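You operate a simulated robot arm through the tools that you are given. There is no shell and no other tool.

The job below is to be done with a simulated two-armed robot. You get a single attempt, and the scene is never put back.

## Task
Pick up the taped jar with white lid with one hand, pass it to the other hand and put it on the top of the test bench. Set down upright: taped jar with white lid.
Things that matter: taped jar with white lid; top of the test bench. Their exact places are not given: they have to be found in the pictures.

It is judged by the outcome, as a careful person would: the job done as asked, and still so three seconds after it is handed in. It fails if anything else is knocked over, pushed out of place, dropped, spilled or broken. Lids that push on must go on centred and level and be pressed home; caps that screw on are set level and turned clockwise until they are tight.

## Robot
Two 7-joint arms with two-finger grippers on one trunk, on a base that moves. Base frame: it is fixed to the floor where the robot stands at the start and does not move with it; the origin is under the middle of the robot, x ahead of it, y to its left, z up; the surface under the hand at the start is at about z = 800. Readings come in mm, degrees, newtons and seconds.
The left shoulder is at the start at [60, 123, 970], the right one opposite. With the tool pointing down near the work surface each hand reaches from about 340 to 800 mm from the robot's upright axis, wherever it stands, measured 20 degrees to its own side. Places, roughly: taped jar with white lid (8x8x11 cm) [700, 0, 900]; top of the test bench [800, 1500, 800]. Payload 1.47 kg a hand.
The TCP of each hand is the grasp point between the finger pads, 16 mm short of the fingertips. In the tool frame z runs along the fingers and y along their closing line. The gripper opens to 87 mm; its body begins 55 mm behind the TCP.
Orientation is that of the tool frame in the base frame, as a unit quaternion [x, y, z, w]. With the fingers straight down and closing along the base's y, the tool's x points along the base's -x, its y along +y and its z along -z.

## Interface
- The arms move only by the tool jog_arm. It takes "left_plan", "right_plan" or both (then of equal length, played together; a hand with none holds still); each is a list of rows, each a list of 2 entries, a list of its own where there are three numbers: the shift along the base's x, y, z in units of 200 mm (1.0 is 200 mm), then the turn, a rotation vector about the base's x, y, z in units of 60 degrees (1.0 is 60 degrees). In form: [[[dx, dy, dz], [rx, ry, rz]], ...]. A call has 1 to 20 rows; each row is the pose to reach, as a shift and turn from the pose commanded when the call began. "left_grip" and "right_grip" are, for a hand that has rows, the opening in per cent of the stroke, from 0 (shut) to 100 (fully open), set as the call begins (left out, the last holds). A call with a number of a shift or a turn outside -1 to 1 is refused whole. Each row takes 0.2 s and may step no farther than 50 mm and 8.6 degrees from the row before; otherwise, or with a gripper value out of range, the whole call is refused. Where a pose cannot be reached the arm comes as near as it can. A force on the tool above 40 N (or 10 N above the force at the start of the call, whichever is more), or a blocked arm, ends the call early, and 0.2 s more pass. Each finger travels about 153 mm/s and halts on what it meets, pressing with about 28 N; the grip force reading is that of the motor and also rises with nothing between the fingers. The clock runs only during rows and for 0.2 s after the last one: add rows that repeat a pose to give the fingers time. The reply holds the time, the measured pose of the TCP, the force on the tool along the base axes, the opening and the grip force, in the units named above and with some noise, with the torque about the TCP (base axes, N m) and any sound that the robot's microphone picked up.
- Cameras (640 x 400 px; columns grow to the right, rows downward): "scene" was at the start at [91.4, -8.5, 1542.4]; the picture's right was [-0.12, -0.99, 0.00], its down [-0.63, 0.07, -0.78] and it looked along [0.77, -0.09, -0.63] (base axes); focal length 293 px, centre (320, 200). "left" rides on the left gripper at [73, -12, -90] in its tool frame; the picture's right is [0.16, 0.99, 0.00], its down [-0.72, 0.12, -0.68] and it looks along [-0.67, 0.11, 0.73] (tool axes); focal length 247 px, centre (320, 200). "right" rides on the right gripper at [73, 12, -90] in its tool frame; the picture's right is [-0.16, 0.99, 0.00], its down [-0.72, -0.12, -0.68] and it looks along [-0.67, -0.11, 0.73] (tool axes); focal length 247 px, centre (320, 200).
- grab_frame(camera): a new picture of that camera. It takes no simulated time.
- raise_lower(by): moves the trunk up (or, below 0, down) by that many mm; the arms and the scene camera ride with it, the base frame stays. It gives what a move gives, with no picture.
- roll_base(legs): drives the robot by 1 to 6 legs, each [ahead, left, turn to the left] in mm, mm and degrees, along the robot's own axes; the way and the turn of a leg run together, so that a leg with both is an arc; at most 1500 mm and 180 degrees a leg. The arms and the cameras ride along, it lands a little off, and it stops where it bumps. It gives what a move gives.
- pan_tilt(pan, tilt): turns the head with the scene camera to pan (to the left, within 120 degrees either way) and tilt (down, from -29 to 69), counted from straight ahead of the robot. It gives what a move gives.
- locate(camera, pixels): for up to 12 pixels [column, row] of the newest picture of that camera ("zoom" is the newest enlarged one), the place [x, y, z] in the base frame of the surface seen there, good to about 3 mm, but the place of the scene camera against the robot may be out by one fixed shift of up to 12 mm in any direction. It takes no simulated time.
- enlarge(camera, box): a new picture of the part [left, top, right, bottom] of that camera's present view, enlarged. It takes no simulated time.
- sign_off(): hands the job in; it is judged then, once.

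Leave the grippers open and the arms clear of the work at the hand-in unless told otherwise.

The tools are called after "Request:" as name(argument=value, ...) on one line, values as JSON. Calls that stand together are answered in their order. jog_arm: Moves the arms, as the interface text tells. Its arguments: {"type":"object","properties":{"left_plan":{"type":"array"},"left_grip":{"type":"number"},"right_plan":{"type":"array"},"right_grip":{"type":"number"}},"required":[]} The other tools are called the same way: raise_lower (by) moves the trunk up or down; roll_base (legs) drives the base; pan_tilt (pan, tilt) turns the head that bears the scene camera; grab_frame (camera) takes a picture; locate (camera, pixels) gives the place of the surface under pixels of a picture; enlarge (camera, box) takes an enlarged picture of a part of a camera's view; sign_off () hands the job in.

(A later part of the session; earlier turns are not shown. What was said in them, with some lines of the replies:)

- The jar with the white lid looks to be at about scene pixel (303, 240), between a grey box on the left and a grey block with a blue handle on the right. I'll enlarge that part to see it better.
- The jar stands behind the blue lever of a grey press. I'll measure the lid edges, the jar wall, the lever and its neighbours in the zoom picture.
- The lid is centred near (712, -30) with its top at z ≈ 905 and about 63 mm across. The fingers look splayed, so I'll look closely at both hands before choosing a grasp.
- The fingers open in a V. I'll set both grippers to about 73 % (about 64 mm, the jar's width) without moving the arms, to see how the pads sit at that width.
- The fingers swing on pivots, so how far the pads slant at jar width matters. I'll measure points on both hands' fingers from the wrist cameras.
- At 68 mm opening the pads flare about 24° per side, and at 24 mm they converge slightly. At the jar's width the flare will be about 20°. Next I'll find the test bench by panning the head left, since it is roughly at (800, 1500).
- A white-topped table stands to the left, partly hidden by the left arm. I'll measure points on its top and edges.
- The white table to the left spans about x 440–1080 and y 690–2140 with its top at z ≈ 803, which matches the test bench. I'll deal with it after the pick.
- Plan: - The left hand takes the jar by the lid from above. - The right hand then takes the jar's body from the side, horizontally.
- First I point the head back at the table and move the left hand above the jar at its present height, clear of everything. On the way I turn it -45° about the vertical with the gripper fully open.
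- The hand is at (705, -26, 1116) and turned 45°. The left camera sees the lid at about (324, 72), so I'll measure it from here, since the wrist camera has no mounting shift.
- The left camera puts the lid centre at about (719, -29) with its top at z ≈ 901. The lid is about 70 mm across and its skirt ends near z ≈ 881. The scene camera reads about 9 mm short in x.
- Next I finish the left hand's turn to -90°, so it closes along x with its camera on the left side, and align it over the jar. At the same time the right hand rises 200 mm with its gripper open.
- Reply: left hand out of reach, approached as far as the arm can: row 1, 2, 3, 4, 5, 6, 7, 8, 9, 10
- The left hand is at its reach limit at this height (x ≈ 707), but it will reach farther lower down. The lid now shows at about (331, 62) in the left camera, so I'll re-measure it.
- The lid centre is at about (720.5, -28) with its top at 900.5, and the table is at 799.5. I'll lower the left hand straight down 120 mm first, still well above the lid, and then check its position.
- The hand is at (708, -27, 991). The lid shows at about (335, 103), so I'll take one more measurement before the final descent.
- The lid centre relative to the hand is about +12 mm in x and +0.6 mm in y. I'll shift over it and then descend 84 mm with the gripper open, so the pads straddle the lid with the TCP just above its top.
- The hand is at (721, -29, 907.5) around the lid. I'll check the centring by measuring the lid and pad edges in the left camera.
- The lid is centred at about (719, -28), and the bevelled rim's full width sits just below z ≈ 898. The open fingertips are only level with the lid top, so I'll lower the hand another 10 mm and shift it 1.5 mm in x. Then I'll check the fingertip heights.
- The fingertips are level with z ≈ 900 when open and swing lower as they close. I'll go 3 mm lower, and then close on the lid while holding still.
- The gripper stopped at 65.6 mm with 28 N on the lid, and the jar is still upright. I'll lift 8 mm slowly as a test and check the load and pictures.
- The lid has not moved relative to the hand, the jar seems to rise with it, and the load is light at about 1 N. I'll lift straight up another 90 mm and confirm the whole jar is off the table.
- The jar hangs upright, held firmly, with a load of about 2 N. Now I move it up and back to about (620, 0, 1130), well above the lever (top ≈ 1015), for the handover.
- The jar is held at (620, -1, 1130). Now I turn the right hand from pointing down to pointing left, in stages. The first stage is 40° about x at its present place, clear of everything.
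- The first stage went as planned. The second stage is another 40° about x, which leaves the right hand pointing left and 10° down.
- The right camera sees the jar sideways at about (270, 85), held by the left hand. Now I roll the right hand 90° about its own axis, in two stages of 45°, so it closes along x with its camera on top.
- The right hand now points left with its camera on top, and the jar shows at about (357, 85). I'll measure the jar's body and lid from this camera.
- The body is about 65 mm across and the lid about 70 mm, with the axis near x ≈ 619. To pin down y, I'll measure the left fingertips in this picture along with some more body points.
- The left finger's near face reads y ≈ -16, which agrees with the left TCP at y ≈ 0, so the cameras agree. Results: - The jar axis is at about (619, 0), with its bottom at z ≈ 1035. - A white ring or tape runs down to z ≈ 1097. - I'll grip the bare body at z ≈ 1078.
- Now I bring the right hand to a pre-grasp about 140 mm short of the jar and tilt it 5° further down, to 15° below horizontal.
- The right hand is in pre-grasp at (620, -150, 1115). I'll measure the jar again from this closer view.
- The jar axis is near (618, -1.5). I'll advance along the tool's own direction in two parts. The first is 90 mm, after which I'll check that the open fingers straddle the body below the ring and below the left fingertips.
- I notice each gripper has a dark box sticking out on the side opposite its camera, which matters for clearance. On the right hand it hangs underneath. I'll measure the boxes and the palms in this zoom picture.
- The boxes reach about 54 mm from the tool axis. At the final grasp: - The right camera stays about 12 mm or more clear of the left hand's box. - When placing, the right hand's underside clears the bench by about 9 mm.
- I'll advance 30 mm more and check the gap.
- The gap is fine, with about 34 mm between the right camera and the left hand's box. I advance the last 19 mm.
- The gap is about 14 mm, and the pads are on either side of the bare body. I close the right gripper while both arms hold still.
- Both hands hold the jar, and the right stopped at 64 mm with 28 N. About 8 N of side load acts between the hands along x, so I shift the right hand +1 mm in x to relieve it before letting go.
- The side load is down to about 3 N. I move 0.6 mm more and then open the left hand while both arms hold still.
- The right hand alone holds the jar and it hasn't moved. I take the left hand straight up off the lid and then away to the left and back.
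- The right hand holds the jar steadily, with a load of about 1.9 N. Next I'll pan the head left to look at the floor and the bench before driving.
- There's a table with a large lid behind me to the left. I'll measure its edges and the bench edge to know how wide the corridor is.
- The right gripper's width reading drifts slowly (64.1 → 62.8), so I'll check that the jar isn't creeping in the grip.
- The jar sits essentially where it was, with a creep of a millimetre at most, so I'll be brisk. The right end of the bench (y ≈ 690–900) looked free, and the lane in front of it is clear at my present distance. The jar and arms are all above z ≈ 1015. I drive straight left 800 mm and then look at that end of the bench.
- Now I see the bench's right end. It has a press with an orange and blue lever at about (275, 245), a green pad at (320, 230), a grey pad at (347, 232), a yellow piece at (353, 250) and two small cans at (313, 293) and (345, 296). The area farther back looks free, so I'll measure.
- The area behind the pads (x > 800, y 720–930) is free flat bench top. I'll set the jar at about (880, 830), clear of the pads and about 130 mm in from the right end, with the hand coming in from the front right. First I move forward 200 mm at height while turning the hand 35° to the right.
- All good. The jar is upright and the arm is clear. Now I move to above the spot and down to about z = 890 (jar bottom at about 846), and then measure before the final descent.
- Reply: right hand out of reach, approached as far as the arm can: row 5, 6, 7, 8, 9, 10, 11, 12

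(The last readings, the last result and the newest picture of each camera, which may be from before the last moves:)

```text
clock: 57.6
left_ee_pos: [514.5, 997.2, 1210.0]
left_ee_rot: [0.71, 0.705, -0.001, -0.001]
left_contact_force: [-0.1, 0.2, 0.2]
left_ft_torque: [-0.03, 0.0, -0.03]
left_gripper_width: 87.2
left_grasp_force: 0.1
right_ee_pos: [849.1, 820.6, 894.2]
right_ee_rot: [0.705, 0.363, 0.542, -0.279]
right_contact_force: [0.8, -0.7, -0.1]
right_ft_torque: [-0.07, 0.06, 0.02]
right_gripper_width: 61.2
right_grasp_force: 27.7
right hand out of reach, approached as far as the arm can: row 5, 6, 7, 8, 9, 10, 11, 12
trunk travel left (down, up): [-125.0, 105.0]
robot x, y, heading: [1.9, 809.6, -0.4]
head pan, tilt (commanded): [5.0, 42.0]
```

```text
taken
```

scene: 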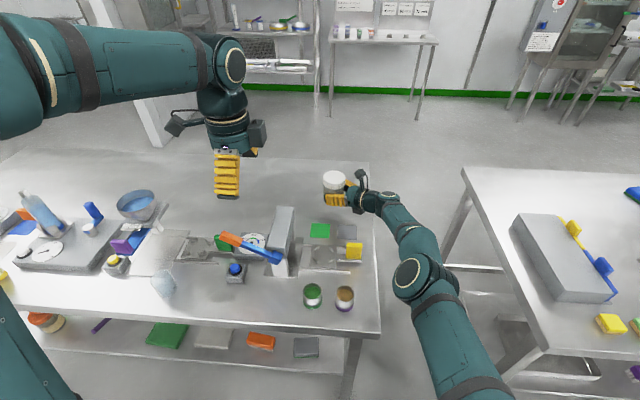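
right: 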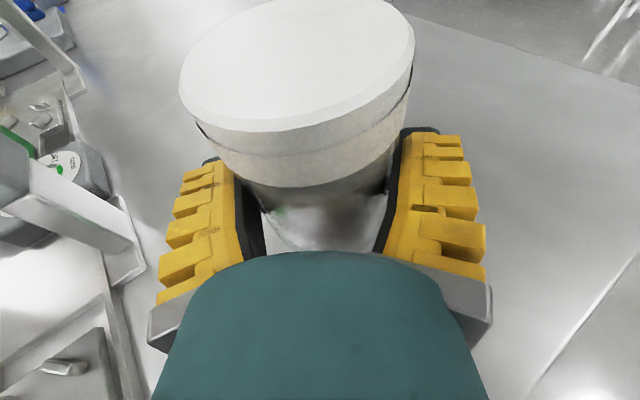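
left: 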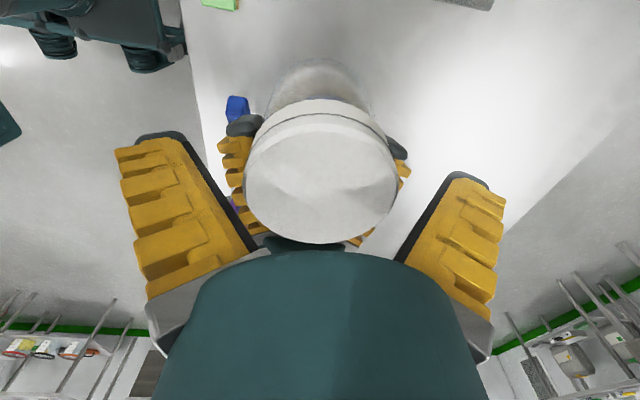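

The arm reached its limit at x ≈ 849, which still leaves the jar on free bench at about (858, 832), behind the pads. I'll check the forearm's clearance and the jar's surroundings with measurements.

Request:
locate(camera="scene", pixels=[[415, 275], [430, 250], [405, 225], [388, 200], [450, 315], [355, 243], [370, 210], [333, 180], [362, 178], [312, 224], [330, 224], [355, 226]])

Request:
locate(camera="right", pixels=[[300, 60], [250, 120], [340, 120], [300, 150], [480, 130], [130, 100], [280, 215], [330, 235], [560, 150], [100, 30], [500, 300]])

Request:
enlarge(camera="scene", box=[280, 150, 440, 270])

```text
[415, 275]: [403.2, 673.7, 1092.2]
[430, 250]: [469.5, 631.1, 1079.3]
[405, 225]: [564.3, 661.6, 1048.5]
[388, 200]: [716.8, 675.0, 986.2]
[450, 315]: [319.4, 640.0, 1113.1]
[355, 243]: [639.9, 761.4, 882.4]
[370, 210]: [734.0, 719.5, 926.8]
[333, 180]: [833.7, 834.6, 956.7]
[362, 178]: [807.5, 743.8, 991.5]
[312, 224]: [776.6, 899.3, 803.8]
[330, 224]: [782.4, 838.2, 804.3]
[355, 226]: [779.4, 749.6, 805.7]
```

```text
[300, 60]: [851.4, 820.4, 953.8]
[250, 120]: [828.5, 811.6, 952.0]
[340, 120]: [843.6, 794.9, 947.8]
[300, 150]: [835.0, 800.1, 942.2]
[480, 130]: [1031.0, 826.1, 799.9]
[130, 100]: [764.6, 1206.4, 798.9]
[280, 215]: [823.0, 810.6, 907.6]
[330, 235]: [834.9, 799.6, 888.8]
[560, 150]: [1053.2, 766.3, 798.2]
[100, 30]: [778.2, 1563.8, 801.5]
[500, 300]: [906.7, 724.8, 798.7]
```

```text
3.33 times, centred on (360, 210) of scene
```

zoom: 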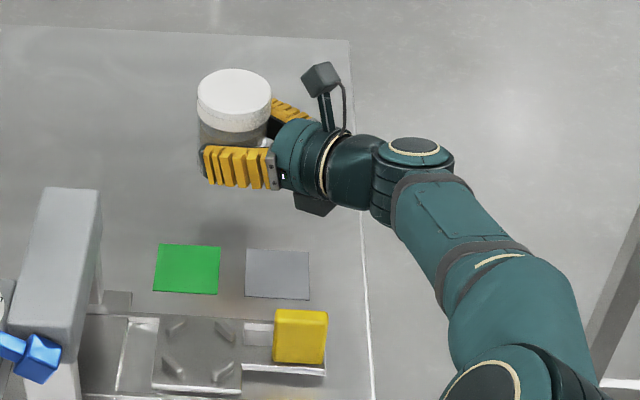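

The bench top reads z ≈ 799.5 from the right camera. The lid top is about 59 mm above the TCP, so the jar bottom is about 43 mm below it. The forearm and wrist keep 35 mm or more clear of the bench edge and the yellow block. I lower the trunk 40 mm, which takes the jar straight down to about 11 mm above the bench.

Request:
raise_lower(by=-40)

Request:
grab_frame(camera="right")

Request:
enlarge(camera="scene", box=[280, 150, 440, 270])

```text
clock: 58.4
left_ee_pos: [513.1, 997.4, 1171.4]
left_ee_rot: [0.709, 0.705, 0.0, 0.0]
left_contact_force: [0.5, -0.3, -0.3]
left_ft_torque: [0.02, 0.01, 0.03]
left_gripper_width: 86.9
left_grasp_force: 0.0
right_ee_pos: [847.9, 821.6, 854.0]
right_ee_rot: [0.705, 0.364, 0.541, -0.279]
right_contact_force: [0.4, -0.4, 0.5]
right_ft_torque: [-0.03, 0.01, -0.01]
right_gripper_width: 61.2
right_grasp_force: 28.0
trunk travel left (down, up): [-85.0, 145.0]
robot x, y, heading: [2.8, 812.4, -0.5]
head pan, tilt (commanded): [5.0, 42.0]
```

```text
taken
```

right: 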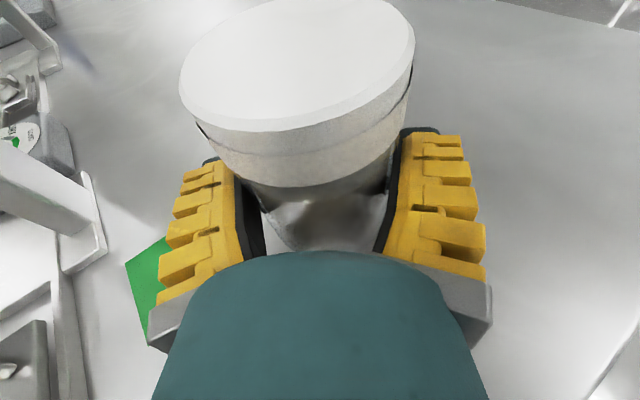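

```text
3.33 times, centred on (360, 210) of scene
```

zoom: 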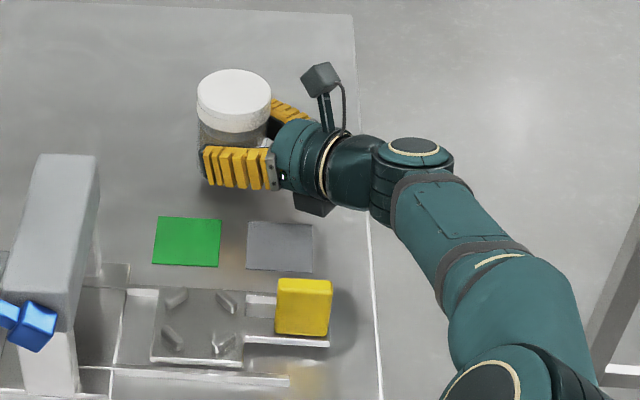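

The TCP is at 854. Before touching down I check that the lid plane is level, and that the bench reads the same height around here.

Request:
locate(camera="right", pixels=[[200, 90], [395, 40], [300, 110], [300, 15], [230, 50], [360, 80], [260, 100], [340, 20], [480, 100], [520, 200], [100, 130], [560, 60]])

Request:
enlarge(camera="scene", box=[310, 155, 380, 215])

```text
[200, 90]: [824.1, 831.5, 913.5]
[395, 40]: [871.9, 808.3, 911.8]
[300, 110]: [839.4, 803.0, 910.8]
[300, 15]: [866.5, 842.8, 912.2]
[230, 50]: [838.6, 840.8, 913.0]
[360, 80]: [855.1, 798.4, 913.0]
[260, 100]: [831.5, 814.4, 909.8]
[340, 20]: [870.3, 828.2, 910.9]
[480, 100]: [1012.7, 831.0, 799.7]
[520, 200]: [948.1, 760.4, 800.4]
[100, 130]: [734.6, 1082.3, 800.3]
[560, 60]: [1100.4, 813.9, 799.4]
```

```text
6.67 times, centred on (345, 185) of scene
```

zoom: 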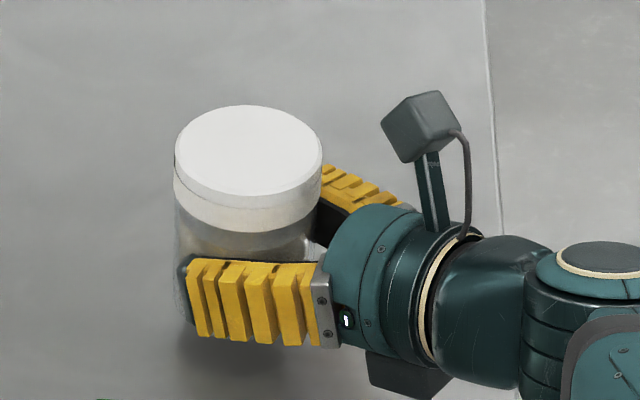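

The lid is level (z ≈ 912 all over) and the bench is at about 800, so the jar bottom is about 10.5 mm above it. I lower the trunk another 9 mm.

Request:
raise_lower(by=-9)

Request:
raise_lower(by=-1.5)

```text
clock: 59.0
left_ee_pos: [513.5, 997.4, 1163.2]
left_ee_rot: [0.71, 0.704, 0.001, 0.0]
left_contact_force: [0.0, 0.0, 0.8]
left_ft_torque: [0.01, -0.01, -0.01]
left_gripper_width: 87.0
left_grasp_force: 0.1
right_ee_pos: [848.2, 821.3, 845.7]
right_ee_rot: [0.704, 0.364, 0.541, -0.28]
right_contact_force: [0.4, -0.1, 0.0]
right_ft_torque: [-0.03, 0.01, 0.02]
right_gripper_width: 60.8
right_grasp_force: 27.8
trunk travel left (down, up): [-76.0, 154.0]
robot x, y, heading: [3.8, 815.0, -0.3]
head pan, tilt (commanded): [5.0, 42.0]
```

```text
clock: 59.5
left_ee_pos: [512.6, 997.1, 1161.3]
left_ee_rot: [0.709, 0.705, 0.0, 0.0]
left_contact_force: [-0.2, -0.4, 0.0]
left_ft_torque: [-0.01, 0.01, -0.02]
left_gripper_width: 87.2
left_grasp_force: 0.0
right_ee_pos: [847.8, 822.0, 844.6]
right_ee_rot: [0.705, 0.363, 0.542, -0.28]
right_contact_force: [-0.1, -0.1, -0.6]
right_ft_torque: [0.0, 0.03, -0.05]
right_gripper_width: 61.1
right_grasp_force: 27.9
trunk travel left (down, up): [-74.0, 155.0]
robot x, y, heading: [2.0, 810.8, -0.5]
head pan, tilt (commanded): [5.0, 42.0]
```

There's no contact yet, so I continue in 1 mm steps and watch the vertical force.

Request:
raise_lower(by=-1)

Request:
enlarge(camera="scene", box=[310, 155, 380, 215])

```text
clock: 60.0
left_ee_pos: [512.8, 997.0, 1160.2]
left_ee_rot: [0.709, 0.705, 0.0, 0.001]
left_contact_force: [-0.8, -0.2, -0.4]
left_ft_torque: [0.01, -0.03, -0.05]
left_gripper_width: 87.1
left_grasp_force: 0.0
right_ee_pos: [847.9, 819.2, 843.4]
right_ee_rot: [0.705, 0.364, 0.541, -0.28]
right_contact_force: [0.0, -0.3, -0.4]
right_ft_torque: [-0.05, -0.03, 0.0]
right_gripper_width: 61.0
right_grasp_force: 27.6
trunk travel left (down, up): [-74.0, 156.0]
robot x, y, heading: [1.3, 808.9, -0.3]
head pan, tilt (commanded): [5.0, 42.0]
```

```text
6.67 times, centred on (345, 185) of scene
```

zoom: 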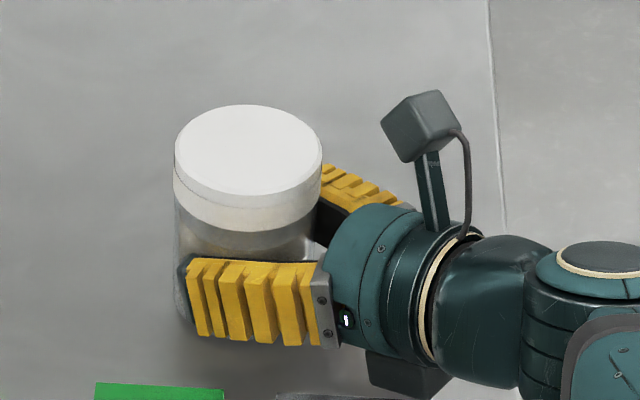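

The lid should now be at about 901.4, which equals its standing height, so contact is very near. I lower 1 mm more.

Request:
raise_lower(by=-1)

Request:
grab_frame(camera="right")

Request:
locate(camera="right", pixels=[[200, 90], [395, 40], [300, 110], [300, 15], [230, 50], [360, 80], [260, 100], [340, 20]])

```text
clock: 60.5
left_ee_pos: [512.6, 996.7, 1158.4]
left_ee_rot: [0.709, 0.705, 0.0, 0.0]
left_contact_force: [-0.1, 0.1, -0.3]
left_ft_torque: [0.01, 0.03, -0.02]
left_gripper_width: 87.1
left_grasp_force: 0.0
right_ee_pos: [847.8, 820.2, 842.8]
right_ee_rot: [0.704, 0.364, 0.542, -0.28]
right_contact_force: [-0.3, -0.7, 5.2]
right_ft_torque: [-0.09, -0.06, -0.04]
right_gripper_width: 61.2
right_grasp_force: 28.0
trunk travel left (down, up): [-72.0, 157.0]
robot x, y, heading: [2.9, 811.6, -0.3]
head pan, tilt (commanded): [5.0, 42.0]
```

```text
taken
```

right: 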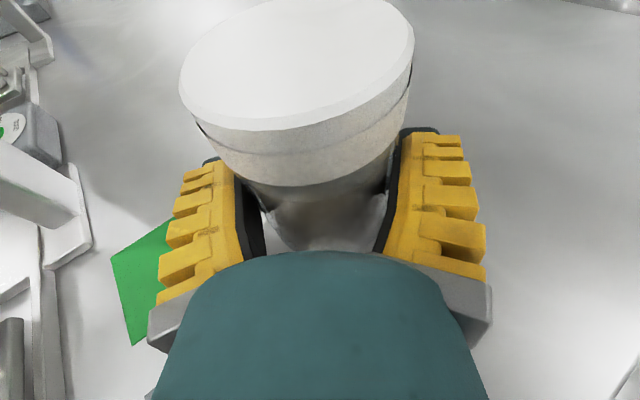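

```text
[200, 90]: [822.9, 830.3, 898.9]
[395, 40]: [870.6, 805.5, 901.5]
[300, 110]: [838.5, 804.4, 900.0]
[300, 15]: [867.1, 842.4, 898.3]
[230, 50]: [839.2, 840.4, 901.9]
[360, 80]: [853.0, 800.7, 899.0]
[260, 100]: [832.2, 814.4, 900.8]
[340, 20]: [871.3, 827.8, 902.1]
```

There is contact, with 5 N upward, and the lid is level at z ≈ 900, so the jar is standing on the bench. I open the right gripper gently, partly at first and then fully, while the arm holds still.

Request:
jog_arm(right_plan=[[[0, 0, 0], [0, 0, 0]], [[0, 0, 0], [0, 0, 0]]], right_grip=78)

Request:
jog_arm(right_plan=[[[0, 0, 0], [0, 0, 0]], [[0, 0, 0], [0, 0, 0]]], right_grip=100)

Request:
grab_frame(camera="right")

Request:
enlarge(camera="scene", box=[310, 155, 380, 215])

```text
clock: 61.1
left_ee_pos: [514.3, 998.3, 1160.0]
left_ee_rot: [0.71, 0.704, 0.0, 0.0]
left_contact_force: [-0.5, -0.9, 0.2]
left_ft_torque: [0.04, -0.01, -0.01]
left_gripper_width: 87.2
left_grasp_force: 0.1
right_ee_pos: [848.0, 820.6, 841.7]
right_ee_rot: [0.706, 0.363, 0.541, -0.279]
right_contact_force: [0.3, 1.0, 0.2]
right_ft_torque: [0.01, 0.02, 0.0]
right_gripper_width: 71.7
right_grasp_force: 2.7
trunk travel left (down, up): [-72.0, 157.0]
robot x, y, heading: [3.0, 811.7, -0.5]
head pan, tilt (commanded): [5.0, 42.0]
```

```text
clock: 61.7
left_ee_pos: [513.6, 997.0, 1159.2]
left_ee_rot: [0.71, 0.705, 0.0, 0.0]
left_contact_force: [-0.4, -1.0, -0.1]
left_ft_torque: [0.0, 0.02, -0.02]
left_gripper_width: 87.1
left_grasp_force: 0.0
right_ee_pos: [847.9, 821.9, 842.4]
right_ee_rot: [0.704, 0.365, 0.54, -0.28]
right_contact_force: [0.0, 1.3, -0.4]
right_ft_torque: [0.0, 0.01, 0.02]
right_gripper_width: 87.1
right_grasp_force: 0.1
trunk travel left (down, up): [-72.0, 157.0]
robot x, y, heading: [1.6, 809.7, -0.7]
head pan, tilt (commanded): [5.0, 42.0]
```

```text
taken
```

right: 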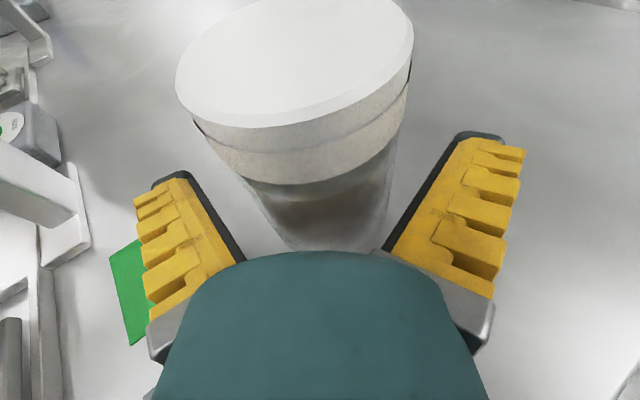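

```text
6.67 times, centred on (345, 185) of scene
```

zoom: 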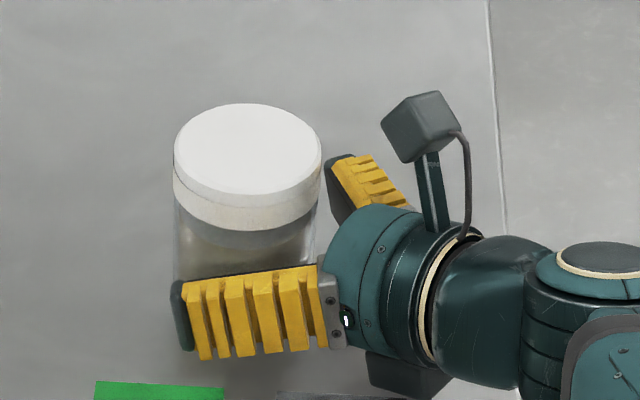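

The jar stands alone and upright. I withdraw the right hand straight back along its own axis, rising slightly, with the fingers wide open.

Request:
jog_arm(right_plan=[[[-0.028, -0.04, 0.013], [0, 0, 0]], [[-0.069, -0.099, 0.032], [0, 0, 0]], [[-0.125, -0.178, 0.058], [0, 0, 0]], [[-0.194, -0.277, 0.091], [0, 0, 0]], [[-0.263, -0.376, 0.123], [0, 0, 0]], [[-0.332, -0.475, 0.155], [0, 0, 0]], [[-0.415, -0.594, 0.194], [0, 0, 0]], [[-0.415, -0.594, 0.194], [0, 0, 0]]], right_grip=100)

Request:
grab_frame(camera="scene")

Request:
grab_frame(camera="right")

```text
clock: 63.5
left_ee_pos: [514.1, 998.6, 1159.1]
left_ee_rot: [0.71, 0.704, 0.0, 0.0]
left_contact_force: [0.2, 0.8, 0.4]
left_ft_torque: [0.0, 0.01, -0.02]
left_gripper_width: 87.0
left_grasp_force: 0.0
right_ee_pos: [765.2, 701.7, 880.1]
right_ee_rot: [0.705, 0.364, 0.541, -0.279]
right_contact_force: [0.6, 0.8, 0.5]
right_ft_torque: [0.02, 0.02, 0.03]
right_gripper_width: 87.0
right_grasp_force: 0.3
trunk travel left (down, up): [-72.0, 157.0]
robot x, y, heading: [7.9, 809.6, -0.5]
head pan, tilt (commanded): [5.0, 42.0]
```

```text
taken
```

scene: 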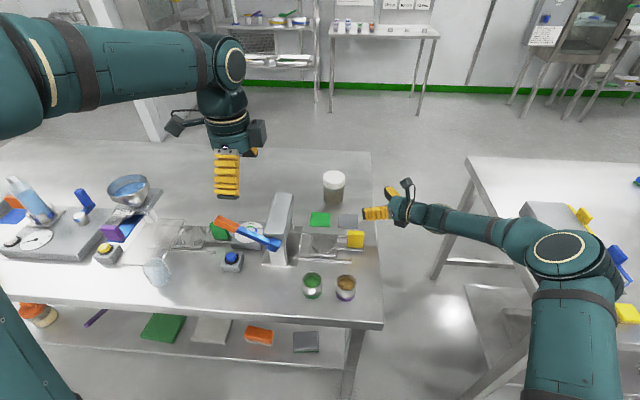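

```text
taken
```

right: 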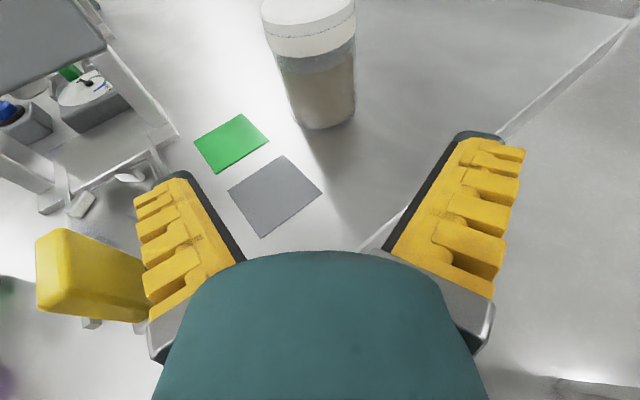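

The jar stands upright on the bench behind the pads, and nothing else has moved. I raise the trunk to lift both arms clear and then pull the right hand back and up.

Request:
raise_lower(by=90)

Request:
jog_arm(right_plan=[[[-0.05, -0.02, 0.08], [0, 0, 0]], [[-0.15, -0.04, 0.2], [0, 0, 0]], [[-0.27, -0.06, 0.32], [0, 0, 0]], [[-0.4, -0.08, 0.44], [0, 0, 0]], [[-0.53, -0.1, 0.5], [0, 0, 0]], [[-0.6, -0.1, 0.5], [0, 0, 0]], [[-0.6, -0.1, 0.5], [0, 0, 0]]], right_grip=100)

Request:
grab_frame(camera="scene")

Request:
enlarge(camera="scene", box=[260, 150, 420, 320])

```text
clock: 64.8
left_ee_pos: [513.2, 997.0, 1249.2]
left_ee_rot: [0.709, 0.705, 0.0, 0.0]
left_contact_force: [-0.1, -0.4, 0.1]
left_ft_torque: [0.0, 0.01, -0.02]
left_gripper_width: 87.1
left_grasp_force: 0.1
right_ee_pos: [764.1, 701.4, 970.1]
right_ee_rot: [0.705, 0.363, 0.541, -0.279]
right_contact_force: [-0.3, -0.8, -0.5]
right_ft_torque: [-0.01, 0.01, 0.0]
right_gripper_width: 87.0
right_grasp_force: 0.0
trunk travel left (down, up): [-162.0, 68.0]
robot x, y, heading: [1.0, 806.9, -0.6]
head pan, tilt (commanded): [5.0, 42.0]
```

```text
clock: 66.3
left_ee_pos: [514.0, 997.5, 1248.6]
left_ee_rot: [0.709, 0.705, 0.0, -0.001]
left_contact_force: [-0.1, -0.2, -0.3]
left_ft_torque: [-0.02, 0.02, 0.02]
left_gripper_width: 86.8
left_grasp_force: 0.0
right_ee_pos: [645.2, 681.9, 1070.8]
right_ee_rot: [0.705, 0.363, 0.542, -0.28]
right_contact_force: [-0.6, -0.2, -0.1]
right_ft_torque: [-0.02, 0.02, 0.04]
right_gripper_width: 87.2
right_grasp_force: 0.0
trunk travel left (down, up): [-162.0, 68.0]
robot x, y, heading: [4.8, 811.8, -0.6]
head pan, tilt (commanded): [5.0, 42.0]
```

```text
taken
```

scene: 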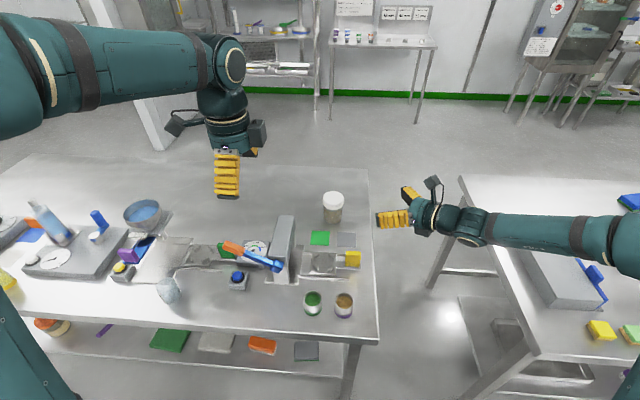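

```text
2.35 times, centred on (340, 235) of scene
```

zoom: 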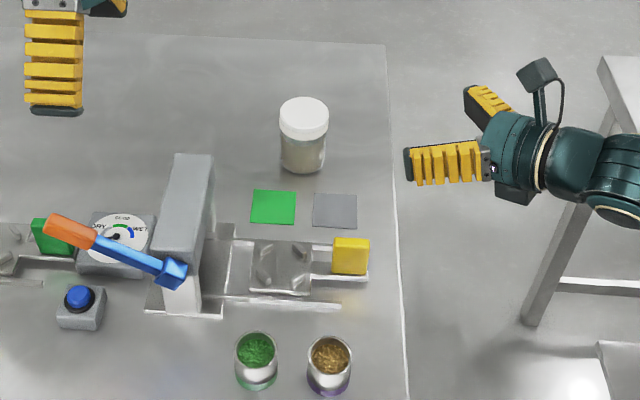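

The jar stands upright on the bench top, clear of everything. I take one last look at the first table to confirm nothing there was disturbed, since the right elbow passed near it.

Request:
pan_tilt(pan=-45, tilt=40)

Request:
grab_frame(camera="scene")

```text
clock: 67.5
left_ee_pos: [512.0, 997.3, 1248.2]
left_ee_rot: [0.71, 0.705, -0.001, 0.001]
left_contact_force: [1.1, 0.5, -0.6]
left_ft_torque: [-0.03, 0.03, -0.01]
left_gripper_width: 87.0
left_grasp_force: 0.1
right_ee_pos: [645.7, 681.2, 1069.4]
right_ee_rot: [0.705, 0.364, 0.541, -0.28]
right_contact_force: [-0.3, 0.0, 0.9]
right_ft_torque: [0.01, 0.01, 0.0]
right_gripper_width: 87.3
right_grasp_force: 0.1
trunk travel left (down, up): [-162.0, 68.0]
robot x, y, heading: [2.5, 806.4, -0.4]
head pan, tilt (commanded): [-45.0, 40.0]
```

```text
taken
```

scene: 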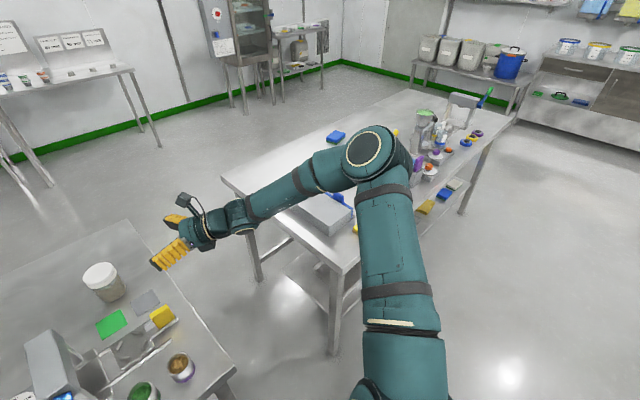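

The first table looks undisturbed. The jar stands upright on the bench at about (858, 830), both grippers are open, and the arms are clear of the work. I hand the job in.

Request:
sign_off()

```text
The job is handed in.
```

The taped jar with the white lid now stands upright on top of the test bench. It is at about (858, 830) mm, behind the green and grey pads and roughly 140 mm in from the bench's right end.

- **Pick-up:** the left hand lifted the jar by its lid from the first table.
- **Pass:** the right hand took the jar's body from the side in mid-air, and then the left hand let go.
- **Set-down:** the right hand lowered the jar until it touched the bench. The lid read level at about z = 900 mm, its standing height, and the jar stayed upright when the hand opened.

During the carry the jar crept very slightly in the right gripper, with the opening going from 64 to 61 mm, but it stayed upright.

The last pictures show the bench items in place and nothing disturbed on the first table, though the right arm hid part of that table. Both grippers are open and the arms are clear of the jar.
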